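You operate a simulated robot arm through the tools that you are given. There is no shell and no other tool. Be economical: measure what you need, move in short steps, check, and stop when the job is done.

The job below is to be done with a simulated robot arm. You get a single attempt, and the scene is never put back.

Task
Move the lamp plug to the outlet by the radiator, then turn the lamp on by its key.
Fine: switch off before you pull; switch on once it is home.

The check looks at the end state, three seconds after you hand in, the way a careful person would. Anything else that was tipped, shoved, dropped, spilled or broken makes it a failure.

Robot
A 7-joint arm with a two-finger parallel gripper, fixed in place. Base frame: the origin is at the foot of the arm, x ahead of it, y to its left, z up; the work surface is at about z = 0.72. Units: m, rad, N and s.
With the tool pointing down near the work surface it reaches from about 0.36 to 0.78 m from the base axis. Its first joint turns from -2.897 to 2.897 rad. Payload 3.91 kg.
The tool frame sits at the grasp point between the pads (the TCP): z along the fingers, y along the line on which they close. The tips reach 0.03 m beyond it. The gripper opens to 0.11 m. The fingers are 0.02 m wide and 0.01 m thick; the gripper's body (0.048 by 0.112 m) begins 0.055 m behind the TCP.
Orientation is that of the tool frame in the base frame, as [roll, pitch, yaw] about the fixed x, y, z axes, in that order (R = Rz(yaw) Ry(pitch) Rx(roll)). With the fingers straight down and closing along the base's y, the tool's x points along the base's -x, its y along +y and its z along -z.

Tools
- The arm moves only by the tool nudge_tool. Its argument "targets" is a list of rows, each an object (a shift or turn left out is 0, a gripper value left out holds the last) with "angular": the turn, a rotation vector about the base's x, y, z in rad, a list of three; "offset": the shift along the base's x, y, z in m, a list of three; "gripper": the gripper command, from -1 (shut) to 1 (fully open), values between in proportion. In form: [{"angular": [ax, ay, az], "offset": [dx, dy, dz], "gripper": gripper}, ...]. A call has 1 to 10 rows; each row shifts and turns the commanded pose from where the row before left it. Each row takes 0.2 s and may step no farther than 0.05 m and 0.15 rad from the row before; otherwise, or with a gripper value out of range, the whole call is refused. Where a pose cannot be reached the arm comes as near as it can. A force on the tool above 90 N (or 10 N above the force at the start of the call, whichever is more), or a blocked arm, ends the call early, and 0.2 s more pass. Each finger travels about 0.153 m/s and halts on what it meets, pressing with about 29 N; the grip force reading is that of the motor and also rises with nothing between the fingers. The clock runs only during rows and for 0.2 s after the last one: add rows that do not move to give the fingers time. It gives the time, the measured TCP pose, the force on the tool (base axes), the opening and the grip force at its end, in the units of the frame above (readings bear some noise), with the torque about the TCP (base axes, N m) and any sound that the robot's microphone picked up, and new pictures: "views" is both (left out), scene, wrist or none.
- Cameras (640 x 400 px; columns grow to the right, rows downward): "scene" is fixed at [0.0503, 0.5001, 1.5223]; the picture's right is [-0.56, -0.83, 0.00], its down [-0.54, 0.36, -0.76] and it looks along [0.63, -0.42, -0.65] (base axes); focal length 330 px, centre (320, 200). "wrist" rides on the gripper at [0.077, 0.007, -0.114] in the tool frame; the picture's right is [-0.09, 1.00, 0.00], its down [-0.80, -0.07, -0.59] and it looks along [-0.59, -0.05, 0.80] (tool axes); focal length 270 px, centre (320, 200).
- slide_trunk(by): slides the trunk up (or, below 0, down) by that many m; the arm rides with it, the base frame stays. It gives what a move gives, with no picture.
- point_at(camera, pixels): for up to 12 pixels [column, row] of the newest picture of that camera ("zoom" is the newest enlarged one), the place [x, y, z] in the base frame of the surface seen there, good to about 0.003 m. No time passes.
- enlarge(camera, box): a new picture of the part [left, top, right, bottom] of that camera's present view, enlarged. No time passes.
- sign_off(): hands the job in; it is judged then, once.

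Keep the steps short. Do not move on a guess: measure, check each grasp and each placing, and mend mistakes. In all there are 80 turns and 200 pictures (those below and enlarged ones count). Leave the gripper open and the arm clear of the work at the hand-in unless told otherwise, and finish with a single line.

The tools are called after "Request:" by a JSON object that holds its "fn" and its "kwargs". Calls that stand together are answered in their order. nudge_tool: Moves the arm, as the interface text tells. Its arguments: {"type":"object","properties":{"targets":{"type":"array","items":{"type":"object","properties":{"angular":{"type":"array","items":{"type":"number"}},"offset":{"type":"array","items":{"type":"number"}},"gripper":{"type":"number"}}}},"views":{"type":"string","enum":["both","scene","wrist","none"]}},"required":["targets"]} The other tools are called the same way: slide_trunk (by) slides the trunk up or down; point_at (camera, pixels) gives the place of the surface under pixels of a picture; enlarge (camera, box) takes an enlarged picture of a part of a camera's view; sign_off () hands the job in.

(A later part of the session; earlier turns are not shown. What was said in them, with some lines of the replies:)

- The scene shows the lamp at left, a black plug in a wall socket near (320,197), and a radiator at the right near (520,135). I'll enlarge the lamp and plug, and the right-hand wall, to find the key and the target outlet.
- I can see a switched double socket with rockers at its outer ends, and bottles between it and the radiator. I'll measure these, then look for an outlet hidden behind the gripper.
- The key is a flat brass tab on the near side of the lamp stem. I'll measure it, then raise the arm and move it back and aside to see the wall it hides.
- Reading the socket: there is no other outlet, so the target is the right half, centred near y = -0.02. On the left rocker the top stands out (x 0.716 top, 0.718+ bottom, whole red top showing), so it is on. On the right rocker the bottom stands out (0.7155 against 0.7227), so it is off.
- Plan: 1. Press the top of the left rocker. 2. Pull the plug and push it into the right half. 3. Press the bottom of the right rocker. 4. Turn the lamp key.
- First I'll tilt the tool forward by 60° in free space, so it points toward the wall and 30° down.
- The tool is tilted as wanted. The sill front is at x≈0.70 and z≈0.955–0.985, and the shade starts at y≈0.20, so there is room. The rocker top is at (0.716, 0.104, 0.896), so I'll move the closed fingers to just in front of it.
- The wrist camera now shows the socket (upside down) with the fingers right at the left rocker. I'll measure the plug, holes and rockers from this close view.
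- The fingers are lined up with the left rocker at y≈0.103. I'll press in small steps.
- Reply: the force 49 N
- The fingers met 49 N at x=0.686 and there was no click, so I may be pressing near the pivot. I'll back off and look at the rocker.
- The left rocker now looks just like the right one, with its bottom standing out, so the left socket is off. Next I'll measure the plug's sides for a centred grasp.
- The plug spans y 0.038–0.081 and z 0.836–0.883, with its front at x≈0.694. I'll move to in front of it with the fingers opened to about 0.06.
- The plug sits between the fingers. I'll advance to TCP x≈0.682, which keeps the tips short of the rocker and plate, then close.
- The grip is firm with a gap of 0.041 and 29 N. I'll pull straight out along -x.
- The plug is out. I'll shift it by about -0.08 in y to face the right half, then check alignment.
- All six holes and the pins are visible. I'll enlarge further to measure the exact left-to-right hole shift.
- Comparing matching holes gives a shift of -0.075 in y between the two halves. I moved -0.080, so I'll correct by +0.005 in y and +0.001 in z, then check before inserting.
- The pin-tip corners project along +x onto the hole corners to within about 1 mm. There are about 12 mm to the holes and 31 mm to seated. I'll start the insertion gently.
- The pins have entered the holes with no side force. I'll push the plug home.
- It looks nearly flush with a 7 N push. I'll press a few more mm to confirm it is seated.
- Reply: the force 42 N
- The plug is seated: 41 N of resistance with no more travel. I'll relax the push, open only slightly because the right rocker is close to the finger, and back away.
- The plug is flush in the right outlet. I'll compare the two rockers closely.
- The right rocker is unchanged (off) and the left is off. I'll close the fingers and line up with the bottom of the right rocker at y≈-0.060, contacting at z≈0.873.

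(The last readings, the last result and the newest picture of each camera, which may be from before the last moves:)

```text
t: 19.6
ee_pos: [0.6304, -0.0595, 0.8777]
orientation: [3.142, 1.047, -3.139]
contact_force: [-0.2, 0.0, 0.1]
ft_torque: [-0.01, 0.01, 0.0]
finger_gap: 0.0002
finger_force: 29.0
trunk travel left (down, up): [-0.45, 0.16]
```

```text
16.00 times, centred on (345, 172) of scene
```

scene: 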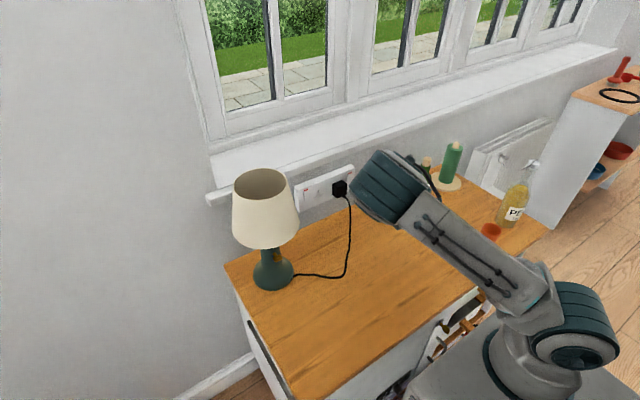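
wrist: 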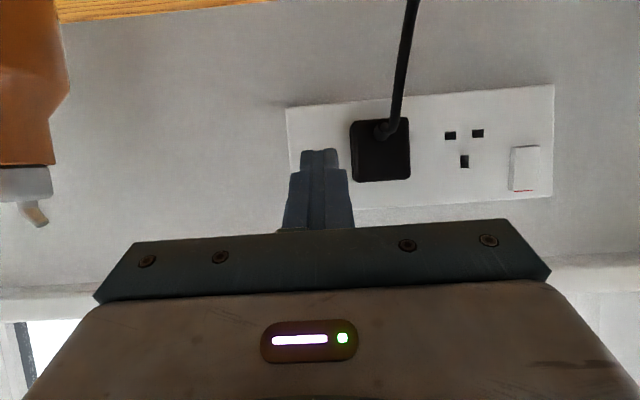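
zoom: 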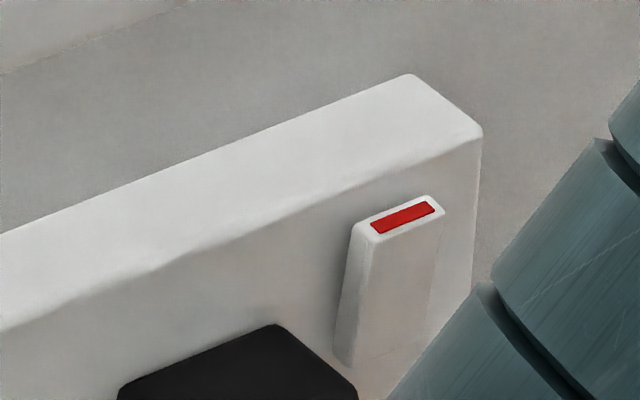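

The right rocker is now on, with its top standing out. Next is the key at (0.578, 0.281, 0.843), under the shade edge (z≈0.94). I'll back away from the wall, then move sideways at x≈0.43 to look at the key with the wrist camera.

Request:
{"fn": "nudge_tool", "kwargs": {"targets": [{"offset": [-0.05, 0, 0.005]}, {"offset": [-0.05, 0, 0.005]}, {"offset": [-0.05, 0.0, 0]}, {"offset": [-0.04, 0.02, 0]}, {"offset": [0, 0.05, 0]}, {"offset": [0, 0.05, 0]}, {"offset": [0, 0.05, 0]}, {"offset": [0, 0.05, 0]}, {"offset": [0, 0.05, 0]}], "views": "none"}}

Request:
{"fn": "nudge_tool", "kwargs": {"targets": [{"offset": [0, 0.05, 0]}, {"offset": [0, 0.02, -0.01]}, {}]}}

Request:
{"fn": "enlarge", "kwargs": {"camera": "wrist", "box": [220, 60, 420, 240]}}

```text
refused: row 1 steps farther than a row can; nothing moved
```

```text
t: 20.4
ee_pos: [0.6312, 0.0094, 0.8686]
orientation: [-3.14, 1.045, -3.14]
contact_force: [0.7, -0.4, 0.4]
ft_torque: [0.01, 0.0, -0.02]
finger_gap: 0.0
finger_force: 29.0
trunk travel left (down, up): [-0.45, 0.16]
```

scene: 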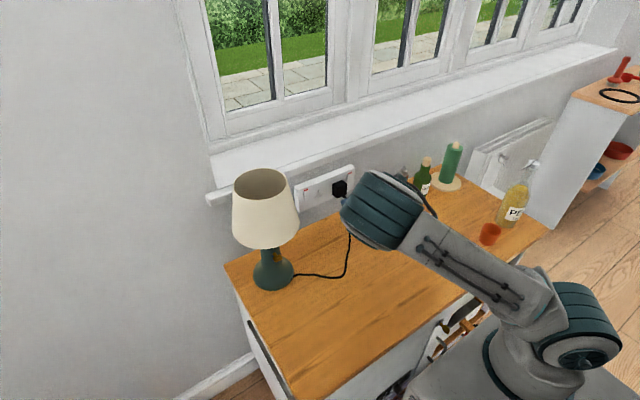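
wrist: 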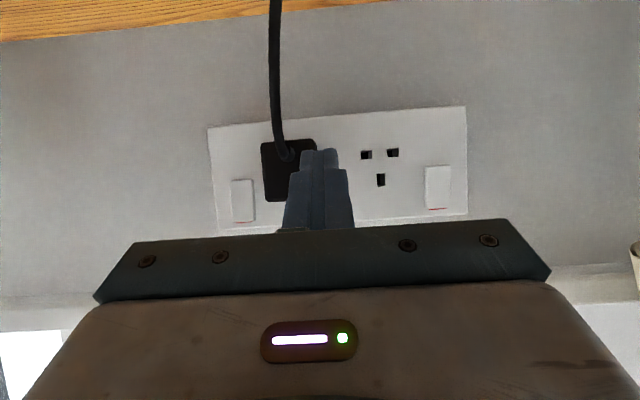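

```text
2.22 times, centred on (320, 150) of wrist
```

zoom: 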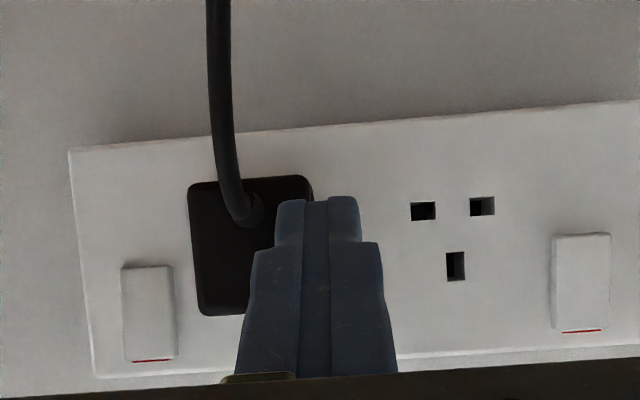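

The first call was refused because its steps were slightly too long. The second then moved +0.07 in y at x=0.63, clear of the plug face at 0.694. Forces are about zero and nothing was touched. I'll redo the retreat with shorter steps, one call at a time.

Request:
{"fn": "nudge_tool", "kwargs": {"targets": [{"offset": [-0.045, 0, 0.005]}, {"offset": [-0.045, 0, 0.005]}, {"offset": [-0.045, 0, 0]}, {"offset": [-0.045, 0, 0]}, {"offset": [-0.02, 0.04, 0]}, {"offset": [0, 0.048, 0]}, {"offset": [0, 0.048, 0]}, {"offset": [0, 0.048, 0]}, {"offset": [0, 0.048, 0]}, {"offset": [0, 0.038, 0]}]}}

Request:
{"fn": "enlarge", "kwargs": {"camera": "wrist", "box": [220, 60, 420, 240]}}

```text
t: 22.6
ee_pos: [0.5136, 0.2827, 0.8761]
orientation: [-3.14, 1.047, -3.141]
contact_force: [-0.8, -0.8, 0.1]
ft_torque: [0.0, 0.0, 0.02]
finger_gap: 0.0
finger_force: 28.7
out of reach, approached as far as the arm can: row 3, 4, 5
trunk travel left (down, up): [-0.45, 0.16]
```

scene: 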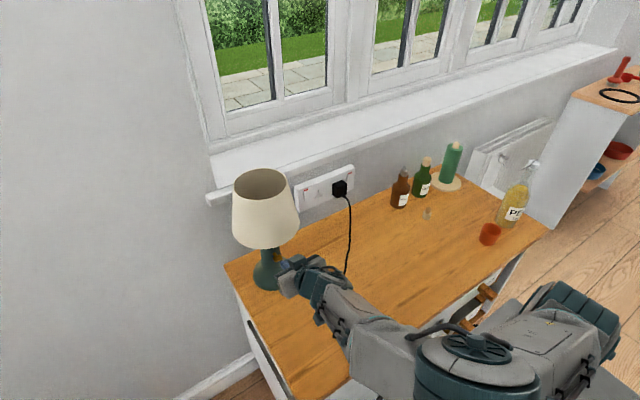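
wrist: 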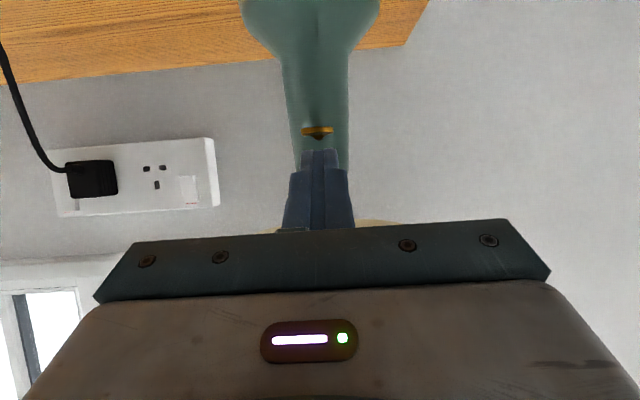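

```text
2.22 times, centred on (320, 150) of wrist
```

zoom: 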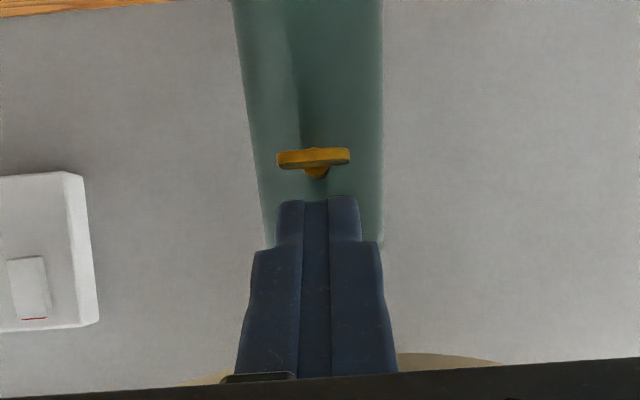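

The arm can't retract past x≈0.51 at this tilt, but the view is good. The key is a horizontal blade seen edge-on, on a stub along x. I'll measure it.

Request:
{"fn": "point_at", "kwargs": {"camera": "zoom", "pixels": [[280, 160], [347, 155], [313, 158], [313, 152], [316, 175], [316, 168], [245, 150], [383, 150], [300, 60], [370, 60], [300, 100], [365, 200]]}}

Request:
{"fn": "enlarge", "kwargs": {"camera": "wrist", "box": [295, 115, 345, 150]}}

Request:
{"fn": "enlarge", "kwargs": {"camera": "scene", "box": [245, 220, 325, 300]}}

```text
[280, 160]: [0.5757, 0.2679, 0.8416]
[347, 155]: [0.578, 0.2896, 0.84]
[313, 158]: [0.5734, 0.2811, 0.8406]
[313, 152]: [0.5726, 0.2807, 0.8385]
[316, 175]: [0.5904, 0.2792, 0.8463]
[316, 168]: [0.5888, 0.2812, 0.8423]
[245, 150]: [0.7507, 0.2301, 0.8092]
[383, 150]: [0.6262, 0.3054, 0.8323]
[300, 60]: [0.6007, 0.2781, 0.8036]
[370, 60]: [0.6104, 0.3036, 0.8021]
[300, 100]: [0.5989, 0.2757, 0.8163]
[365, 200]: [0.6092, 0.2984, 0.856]
```

```text
11.43 times, centred on (320, 132) of wrist
```

zoom: 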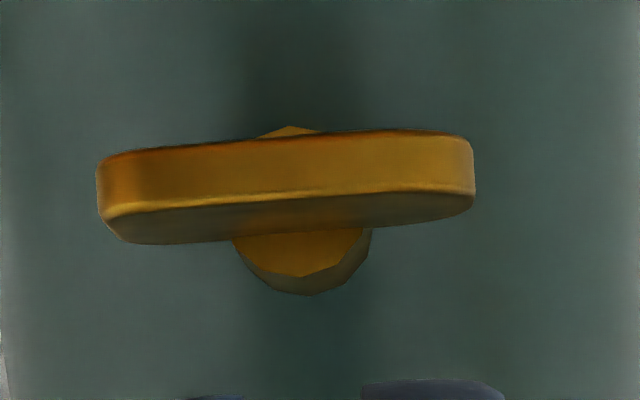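

```text
5.00 times, centred on (285, 260) of scene
```

zoom: 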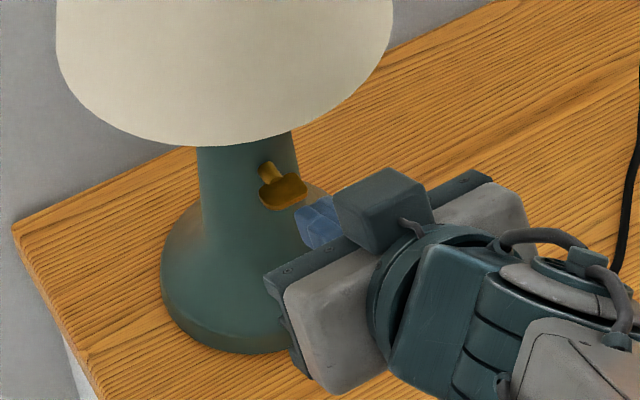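

The blade spans y 0.268–0.2905 (centre 0.279), x 0.572–0.588, z≈0.842, and it turns about the x axis. To grip it across its thickness the tool must be level and rolled by 90°. I'll level the tool first.

Request:
{"fn": "nudge_tool", "kwargs": {"targets": [{"angular": [0, -0.131, 0]}, {"angular": [0, -0.131, 0]}, {"angular": [0, -0.131, 0]}, {"angular": [0, -0.131, 0]}, {}]}}

```text
t: 23.8
ee_pos: [0.5153, 0.2811, 0.8767]
orientation: [-0.73, 1.57, -0.728]
contact_force: [0.3, -0.1, -0.2]
ft_torque: [0.01, -0.02, -0.01]
finger_gap: 0.0
finger_force: 28.7
trunk travel left (down, up): [-0.45, 0.16]
```

scene: 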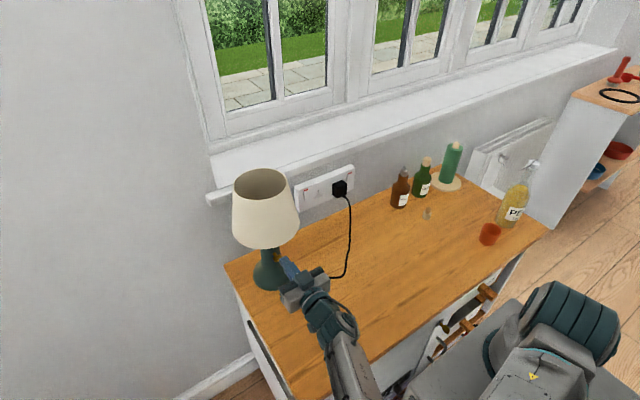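
wrist: 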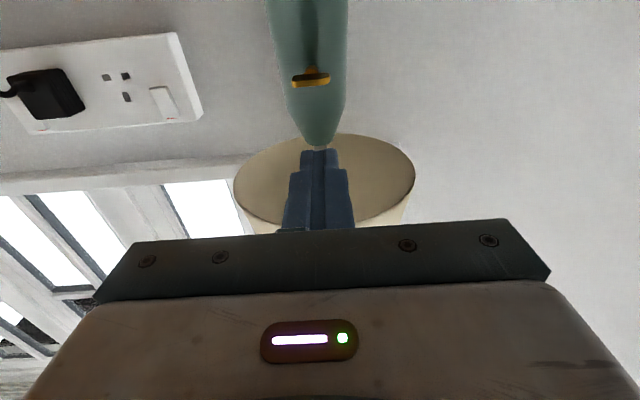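

The tool is level. I'll roll it by -90° about x so the fingers close vertically, and open them slightly.

Request:
{"fn": "nudge_tool", "kwargs": {"targets": [{"angular": [-0.15, 0, 0], "gripper": -0.4}, {"angular": [-0.15, 0, 0]}, {"angular": [-0.15, 0, 0]}, {"angular": [-0.15, 0, 0]}, {"angular": [-0.15, 0, 0]}, {"angular": [-0.15, 0, 0]}, {"angular": [-0.15, 0, 0]}, {"angular": [-0.15, 0, 0]}, {"angular": [-0.15, 0, 0]}, {"angular": [-0.15, 0, 0]}], "views": "none"}}

Request:
{"fn": "nudge_tool", "kwargs": {"targets": [{"angular": [-0.071, 0, 0], "offset": [0, -0.001, -0.017]}, {"offset": [0, -0.001, -0.017]}, {}]}}

Request:
{"fn": "enlarge", "kwargs": {"camera": "wrist", "box": [240, 60, 440, 240]}}

```text
t: 26.0
ee_pos: [0.5143, 0.2813, 0.8765]
orientation: [-1.572, 0.069, -1.57]
contact_force: [-0.5, -0.4, 0.1]
ft_torque: [-0.02, -0.01, 0.02]
finger_gap: 0.0332
finger_force: 0.1
trunk travel left (down, up): [-0.45, 0.16]
```

```text
t: 26.8
ee_pos: [0.5147, 0.2796, 0.8425]
orientation: [-1.572, -0.001, -1.572]
contact_force: [-0.2, 0.9, 0.0]
ft_torque: [0.03, 0.02, 0.0]
finger_gap: 0.033
finger_force: 0.1
trunk travel left (down, up): [-0.45, 0.16]
```

scene: 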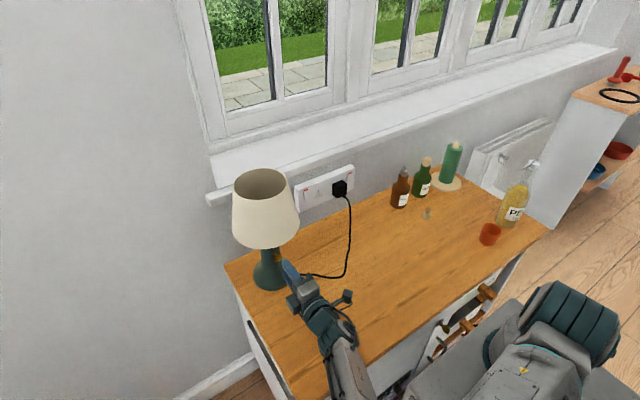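
wrist: 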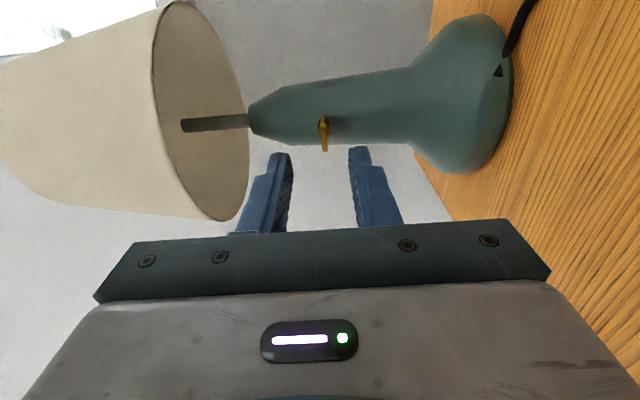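

```text
2.22 times, centred on (340, 150) of wrist
```

zoom: 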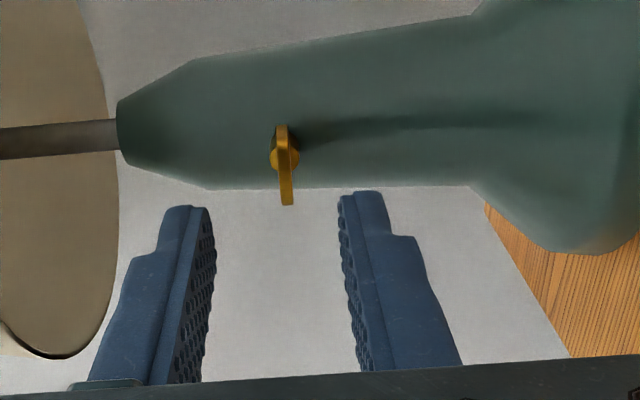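

The blade lies between the fingers. I'll recheck its position from this side.

Request:
{"fn": "point_at", "kwargs": {"camera": "zoom", "pixels": [[281, 130], [285, 165], [288, 198], [276, 160], [293, 165], [350, 150]]}}

```text
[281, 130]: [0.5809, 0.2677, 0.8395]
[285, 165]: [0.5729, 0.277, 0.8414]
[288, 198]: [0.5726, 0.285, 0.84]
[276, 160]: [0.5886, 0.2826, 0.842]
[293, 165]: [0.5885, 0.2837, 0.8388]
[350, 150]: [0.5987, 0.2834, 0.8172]
```

The blade is at z≈0.841, y≈0.279. I'll advance 0.045, so the tips end 9 mm short of the stem, then close.

Request:
{"fn": "nudge_tool", "kwargs": {"targets": [{"offset": [0.02, 0, -0.001]}, {"offset": [0.02, 0, 0]}, {"offset": [0.005, 0, 0]}, {}], "views": "wrist"}}

Request:
{"fn": "enlarge", "kwargs": {"camera": "wrist", "box": [240, 60, 440, 240]}}

```text
t: 27.8
ee_pos: [0.5584, 0.2793, 0.842]
orientation: [-1.571, 0.001, -1.57]
contact_force: [0.1, 1.0, 0.4]
ft_torque: [0.0, -0.01, 0.0]
finger_gap: 0.0327
finger_force: 0.0
trunk travel left (down, up): [-0.45, 0.16]
```

wrist: 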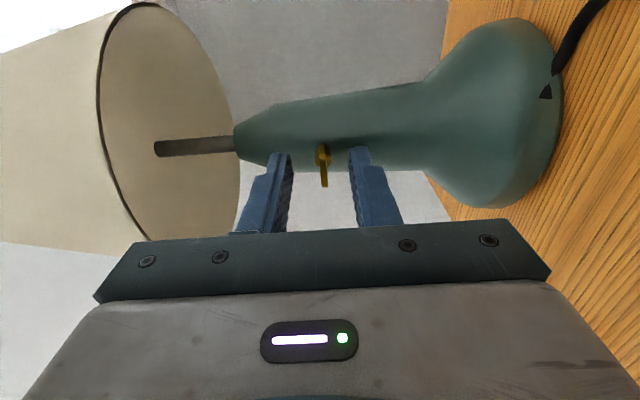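

```text
2.22 times, centred on (340, 150) of wrist
```

zoom: 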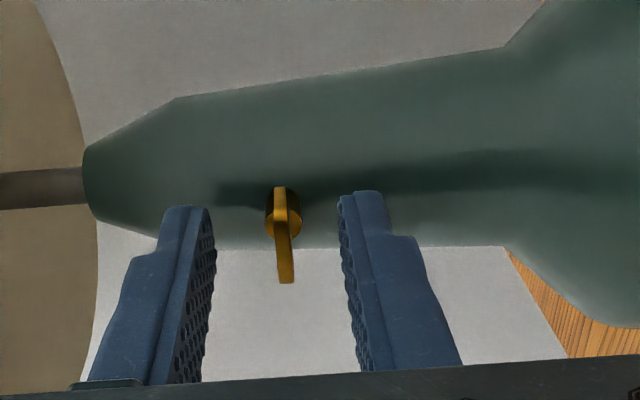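

The blade sits slightly toward the lower finger. I'll shift down 1.5 mm and close gently.

Request:
{"fn": "nudge_tool", "kwargs": {"targets": [{"offset": [0, 0, -0.0015], "gripper": -0.7}, {"gripper": -0.85}, {}], "views": "wrist"}}

Request:
{"fn": "enlarge", "kwargs": {"camera": "wrist", "box": [270, 110, 390, 220]}}

```text
t: 28.6
ee_pos: [0.5588, 0.281, 0.8403]
orientation: [-1.57, -0.001, -1.571]
contact_force: [0.5, 0.4, 0.2]
ft_torque: [0.03, 0.0, 0.0]
finger_gap: 0.0084
finger_force: 0.0
trunk travel left (down, up): [-0.45, 0.16]
```

wrist: 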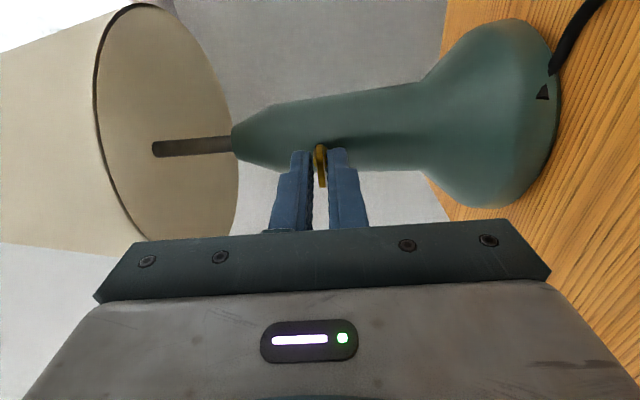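

```text
3.64 times, centred on (330, 165) of wrist
```

zoom: 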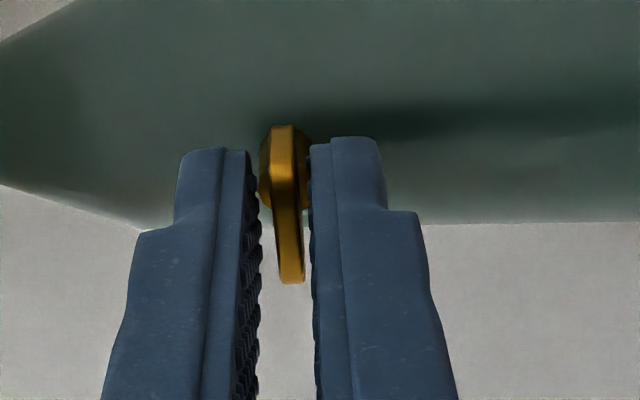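

Request:
{"fn": "nudge_tool", "kwargs": {"targets": [{"gripper": -0.91}, {"gripper": -1}, {}], "views": "none"}}

```text
t: 29.4
ee_pos: [0.5583, 0.2798, 0.8389]
orientation: [-1.573, 0.0, -1.572]
contact_force: [-0.9, -0.5, 0.5]
ft_torque: [-0.01, -0.02, -0.02]
finger_gap: 0.0042
finger_force: 28.9
trunk travel left (down, up): [-0.45, 0.16]
```

The blade is gripped at 4.2 mm with no stray force. I'll turn clockwise as seen facing the key (+x) in small steps and watch the torque.

Request:
{"fn": "nudge_tool", "kwargs": {"targets": [{"angular": [0.1, 0, 0]}, {"angular": [0.1, 0, 0]}, {"angular": [0.1, 0, 0]}, {}], "views": "wrist"}}

```text
t: 30.4
ee_pos: [0.559, 0.2795, 0.8386]
orientation: [-1.572, 0.302, -1.57]
contact_force: [-2.4, -2.1, -0.1]
ft_torque: [-0.03, 0.22, -0.18]
finger_gap: 0.0039
finger_force: 29.1
trunk travel left (down, up): [-0.45, 0.16]
```

wrist: 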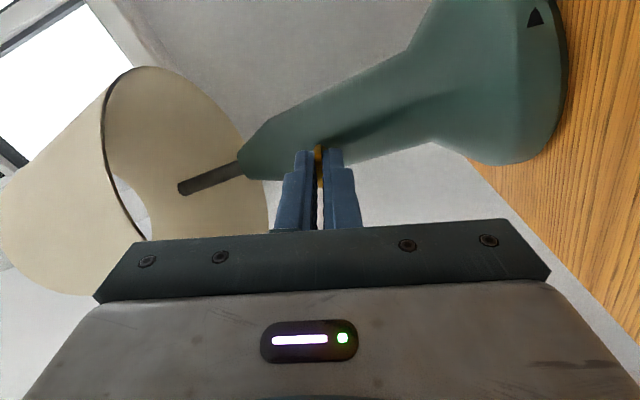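

The key turns freely: the torque about x is -0.03. I'll continue, checking the scene to be sure the lamp stays upright.

Request:
{"fn": "nudge_tool", "kwargs": {"targets": [{"angular": [0.1, 0, 0]}, {"angular": [0.1, 0, 0]}, {"angular": [0.1, 0, 0]}, {"angular": [0.1, 0, 0]}, {}]}}

Request:
{"fn": "enlarge", "kwargs": {"camera": "scene", "box": [215, 160, 335, 300]}}

```text
t: 31.6
ee_pos: [0.5608, 0.2798, 0.8404]
orientation: [-1.572, 0.702, -1.572]
contact_force: [-2.0, -2.3, 0.5]
ft_torque: [-0.01, 0.4, -0.14]
finger_gap: 0.004
finger_force: 28.8
trunk travel left (down, up): [-0.45, 0.16]
```

scene: 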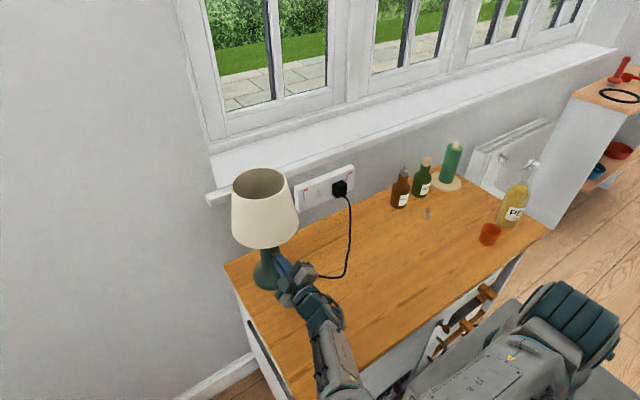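
wrist: 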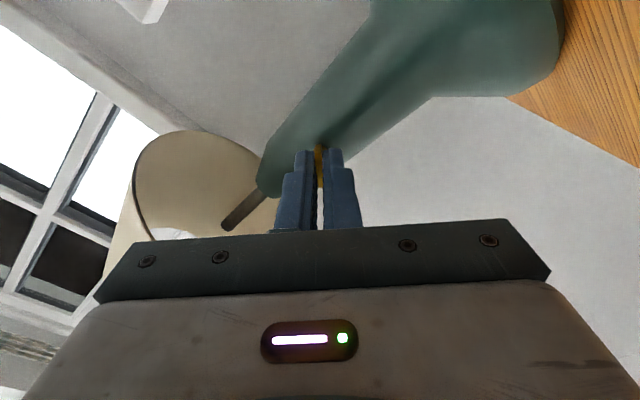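

```text
2.86 times, centred on (275, 230) of scene
```

zoom: 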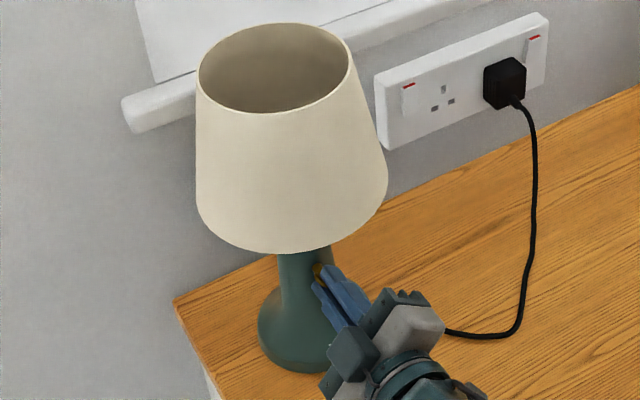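

The lamp is steady and the key is turned about 40°. I'll continue toward 90°.

Request:
{"fn": "nudge_tool", "kwargs": {"targets": [{"angular": [0.1, 0, 0]}, {"angular": [0.1, 0, 0]}, {"angular": [0.1, 0, 0]}, {"angular": [0.1, 0, 0]}, {"angular": [0.1, 0, 0]}, {}]}}

Request:
{"fn": "enlarge", "kwargs": {"camera": "scene", "box": [215, 160, 335, 300]}}

```text
t: 33.0
ee_pos: [0.5602, 0.2807, 0.8391]
orientation: [-1.575, 1.201, -1.575]
contact_force: [-0.3, -1.5, 0.7]
ft_torque: [0.01, 0.72, -0.09]
finger_gap: 0.0037
finger_force: 28.7
trunk travel left (down, up): [-0.45, 0.16]
```

scene: 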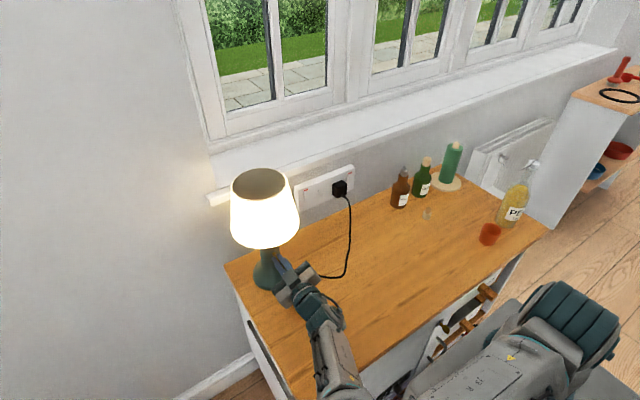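
wrist: 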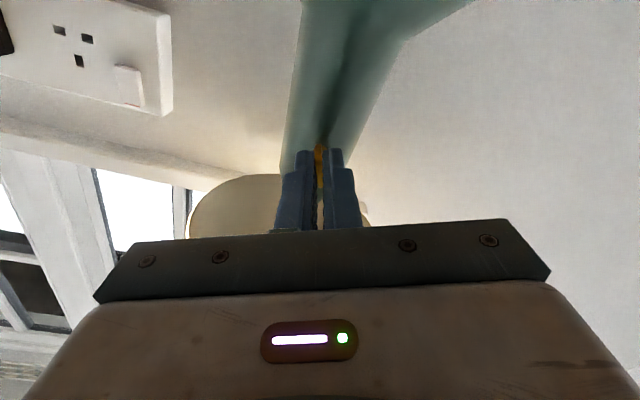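

```text
2.86 times, centred on (275, 230) of scene
```

zoom: 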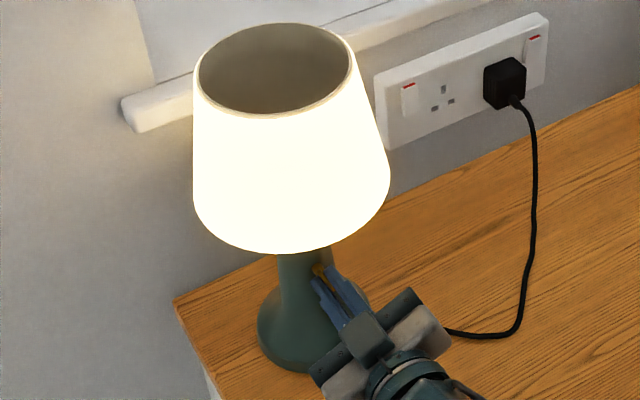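

The lamp is lit at about 69° of turn. Some pitch torque (0.7 N m) has built up, so I'll loosen the grip slightly to relieve it, then nudge the key on to about 90° so it is fully on.

Request:
{"fn": "nudge_tool", "kwargs": {"targets": [{"gripper": -0.88}, {}, {"angular": [0.1, 0, 0]}, {"angular": [0.1, 0, 0]}, {"angular": [0.1, 0, 0]}, {"angular": [0.07, 0, 0]}, {}]}}

Request:
{"fn": "enlarge", "kwargs": {"camera": "wrist", "box": [270, 110, 390, 220]}}

```text
t: 34.6
ee_pos: [0.5598, 0.2803, 0.8412]
orientation: [1.893, 1.57, 1.891]
contact_force: [-0.3, -0.7, 0.6]
ft_torque: [0.01, 0.03, 0.0]
finger_gap: 0.0069
finger_force: 0.3
trunk travel left (down, up): [-0.45, 0.16]
```

scene: 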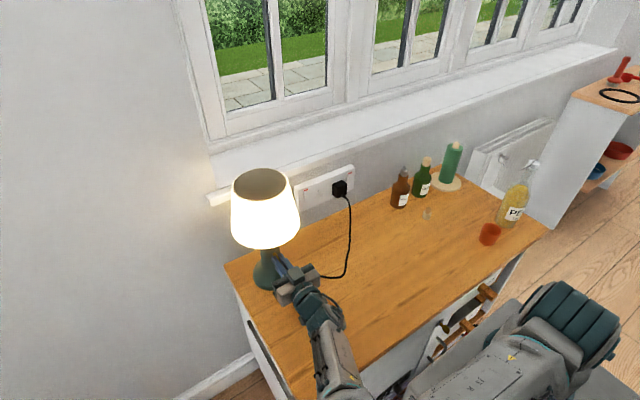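
wrist: 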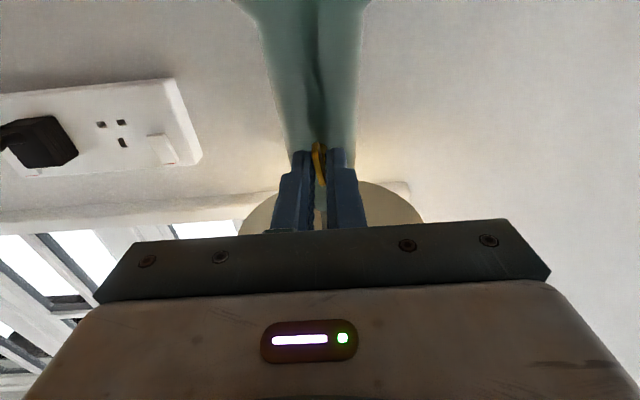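

```text
3.64 times, centred on (330, 165) of wrist
```

zoom: 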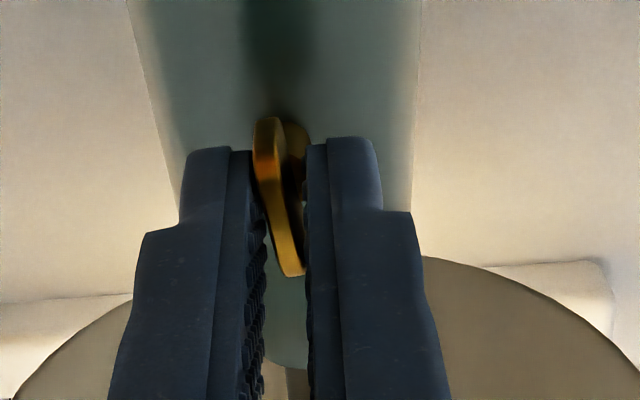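

The key is near vertical, the lamp is lit, and torques are about zero. I'll open, back straight out, then slide to -y while rising a little to stay over the cord.

Request:
{"fn": "nudge_tool", "kwargs": {"targets": [{"gripper": -0.4}, {}, {"offset": [-0.02, 0, 0]}, {"offset": [-0.022, 0, 0]}, {"offset": [0, -0.03, 0.005]}, {"offset": [0, -0.045, 0.01]}, {"offset": [0, -0.045, 0.01]}, {"offset": [0, -0.045, 0.01]}, {"offset": [0, -0.045, 0.01], "gripper": 1}, {}]}}

Request:
{"fn": "enlarge", "kwargs": {"camera": "scene", "box": [215, 160, 335, 300]}}

```text
t: 36.8
ee_pos: [0.5173, 0.0703, 0.8858]
orientation: [0.35, 1.571, 0.352]
contact_force: [1.0, -0.1, 0.1]
ft_torque: [0.01, 0.02, 0.03]
finger_gap: 0.11
finger_force: 0.0
trunk travel left (down, up): [-0.45, 0.16]
```

scene: 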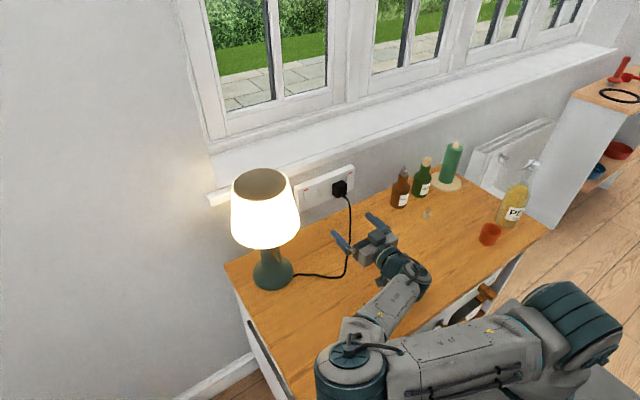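
wrist: 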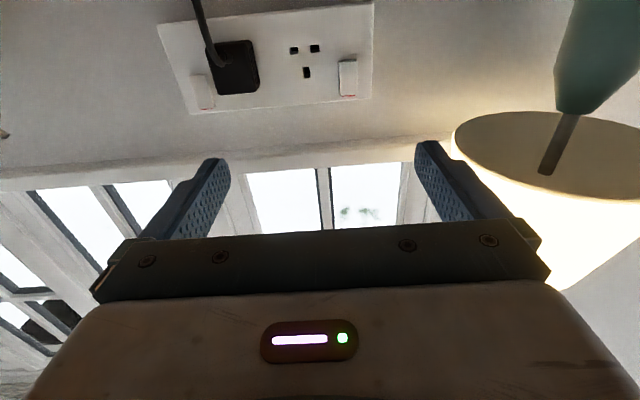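

```text
2.86 times, centred on (275, 230) of scene
```

zoom: 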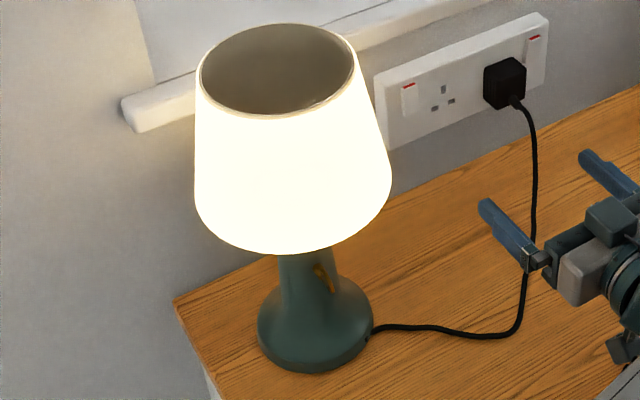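

The lamp is lit and upright, the key is vertical, the plug is flush in the radiator-side outlet with that switch on, and the left switch is off. I'll lift the arm clear and take a last look.

Request:
{"fn": "nudge_tool", "kwargs": {"targets": [{"offset": [0, -0.02, 0.04]}, {"offset": [0, -0.02, 0.04]}, {"offset": [0, -0.02, 0.04]}, {"offset": [0, 0, 0.04]}, {}], "views": "scene"}}

Request:
{"fn": "enlarge", "kwargs": {"camera": "scene", "box": [215, 150, 475, 310]}}

```text
t: 38.0
ee_pos: [0.5477, 0.0142, 1.0401]
orientation: [1.45, 1.57, 1.45]
contact_force: [0.1, -0.3, 0.7]
ft_torque: [0.01, 0.01, 0.01]
finger_gap: 0.1102
finger_force: 0.1
out of reach, approached as far as the arm can: row 1, 2, 3
trunk travel left (down, up): [-0.45, 0.16]
```

scene: 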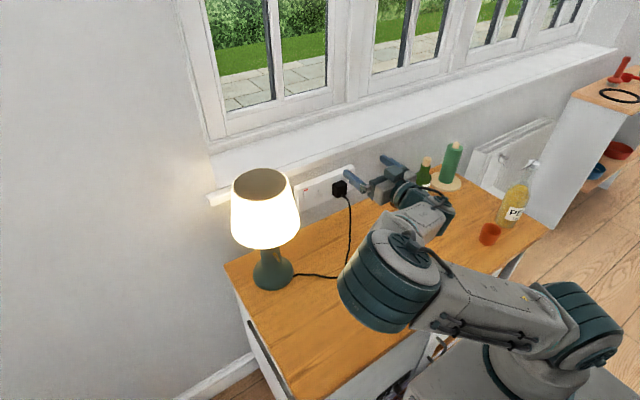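

```text
2.46 times, centred on (345, 230) of scene
```

zoom: 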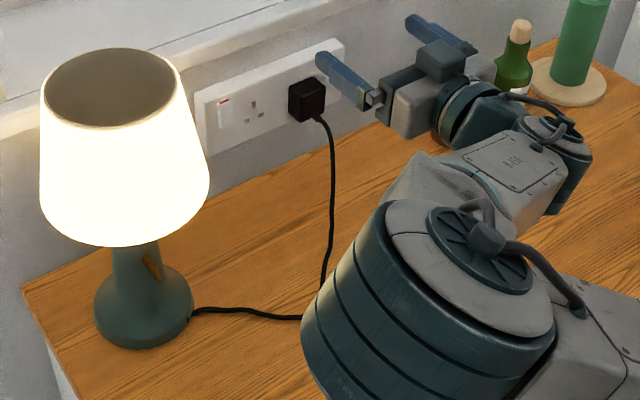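

The lamp is lit, nothing else has been disturbed, the arm is up and clear, and the gripper is open. I'm handing in.

Request:
{"fn": "sign_off", "kwargs": {}}

```text
The job is handed in.
```

The lamp plug is home in the radiator-side outlet with that switch on, the old outlet's switch is off, and the lamp is lit by its key.
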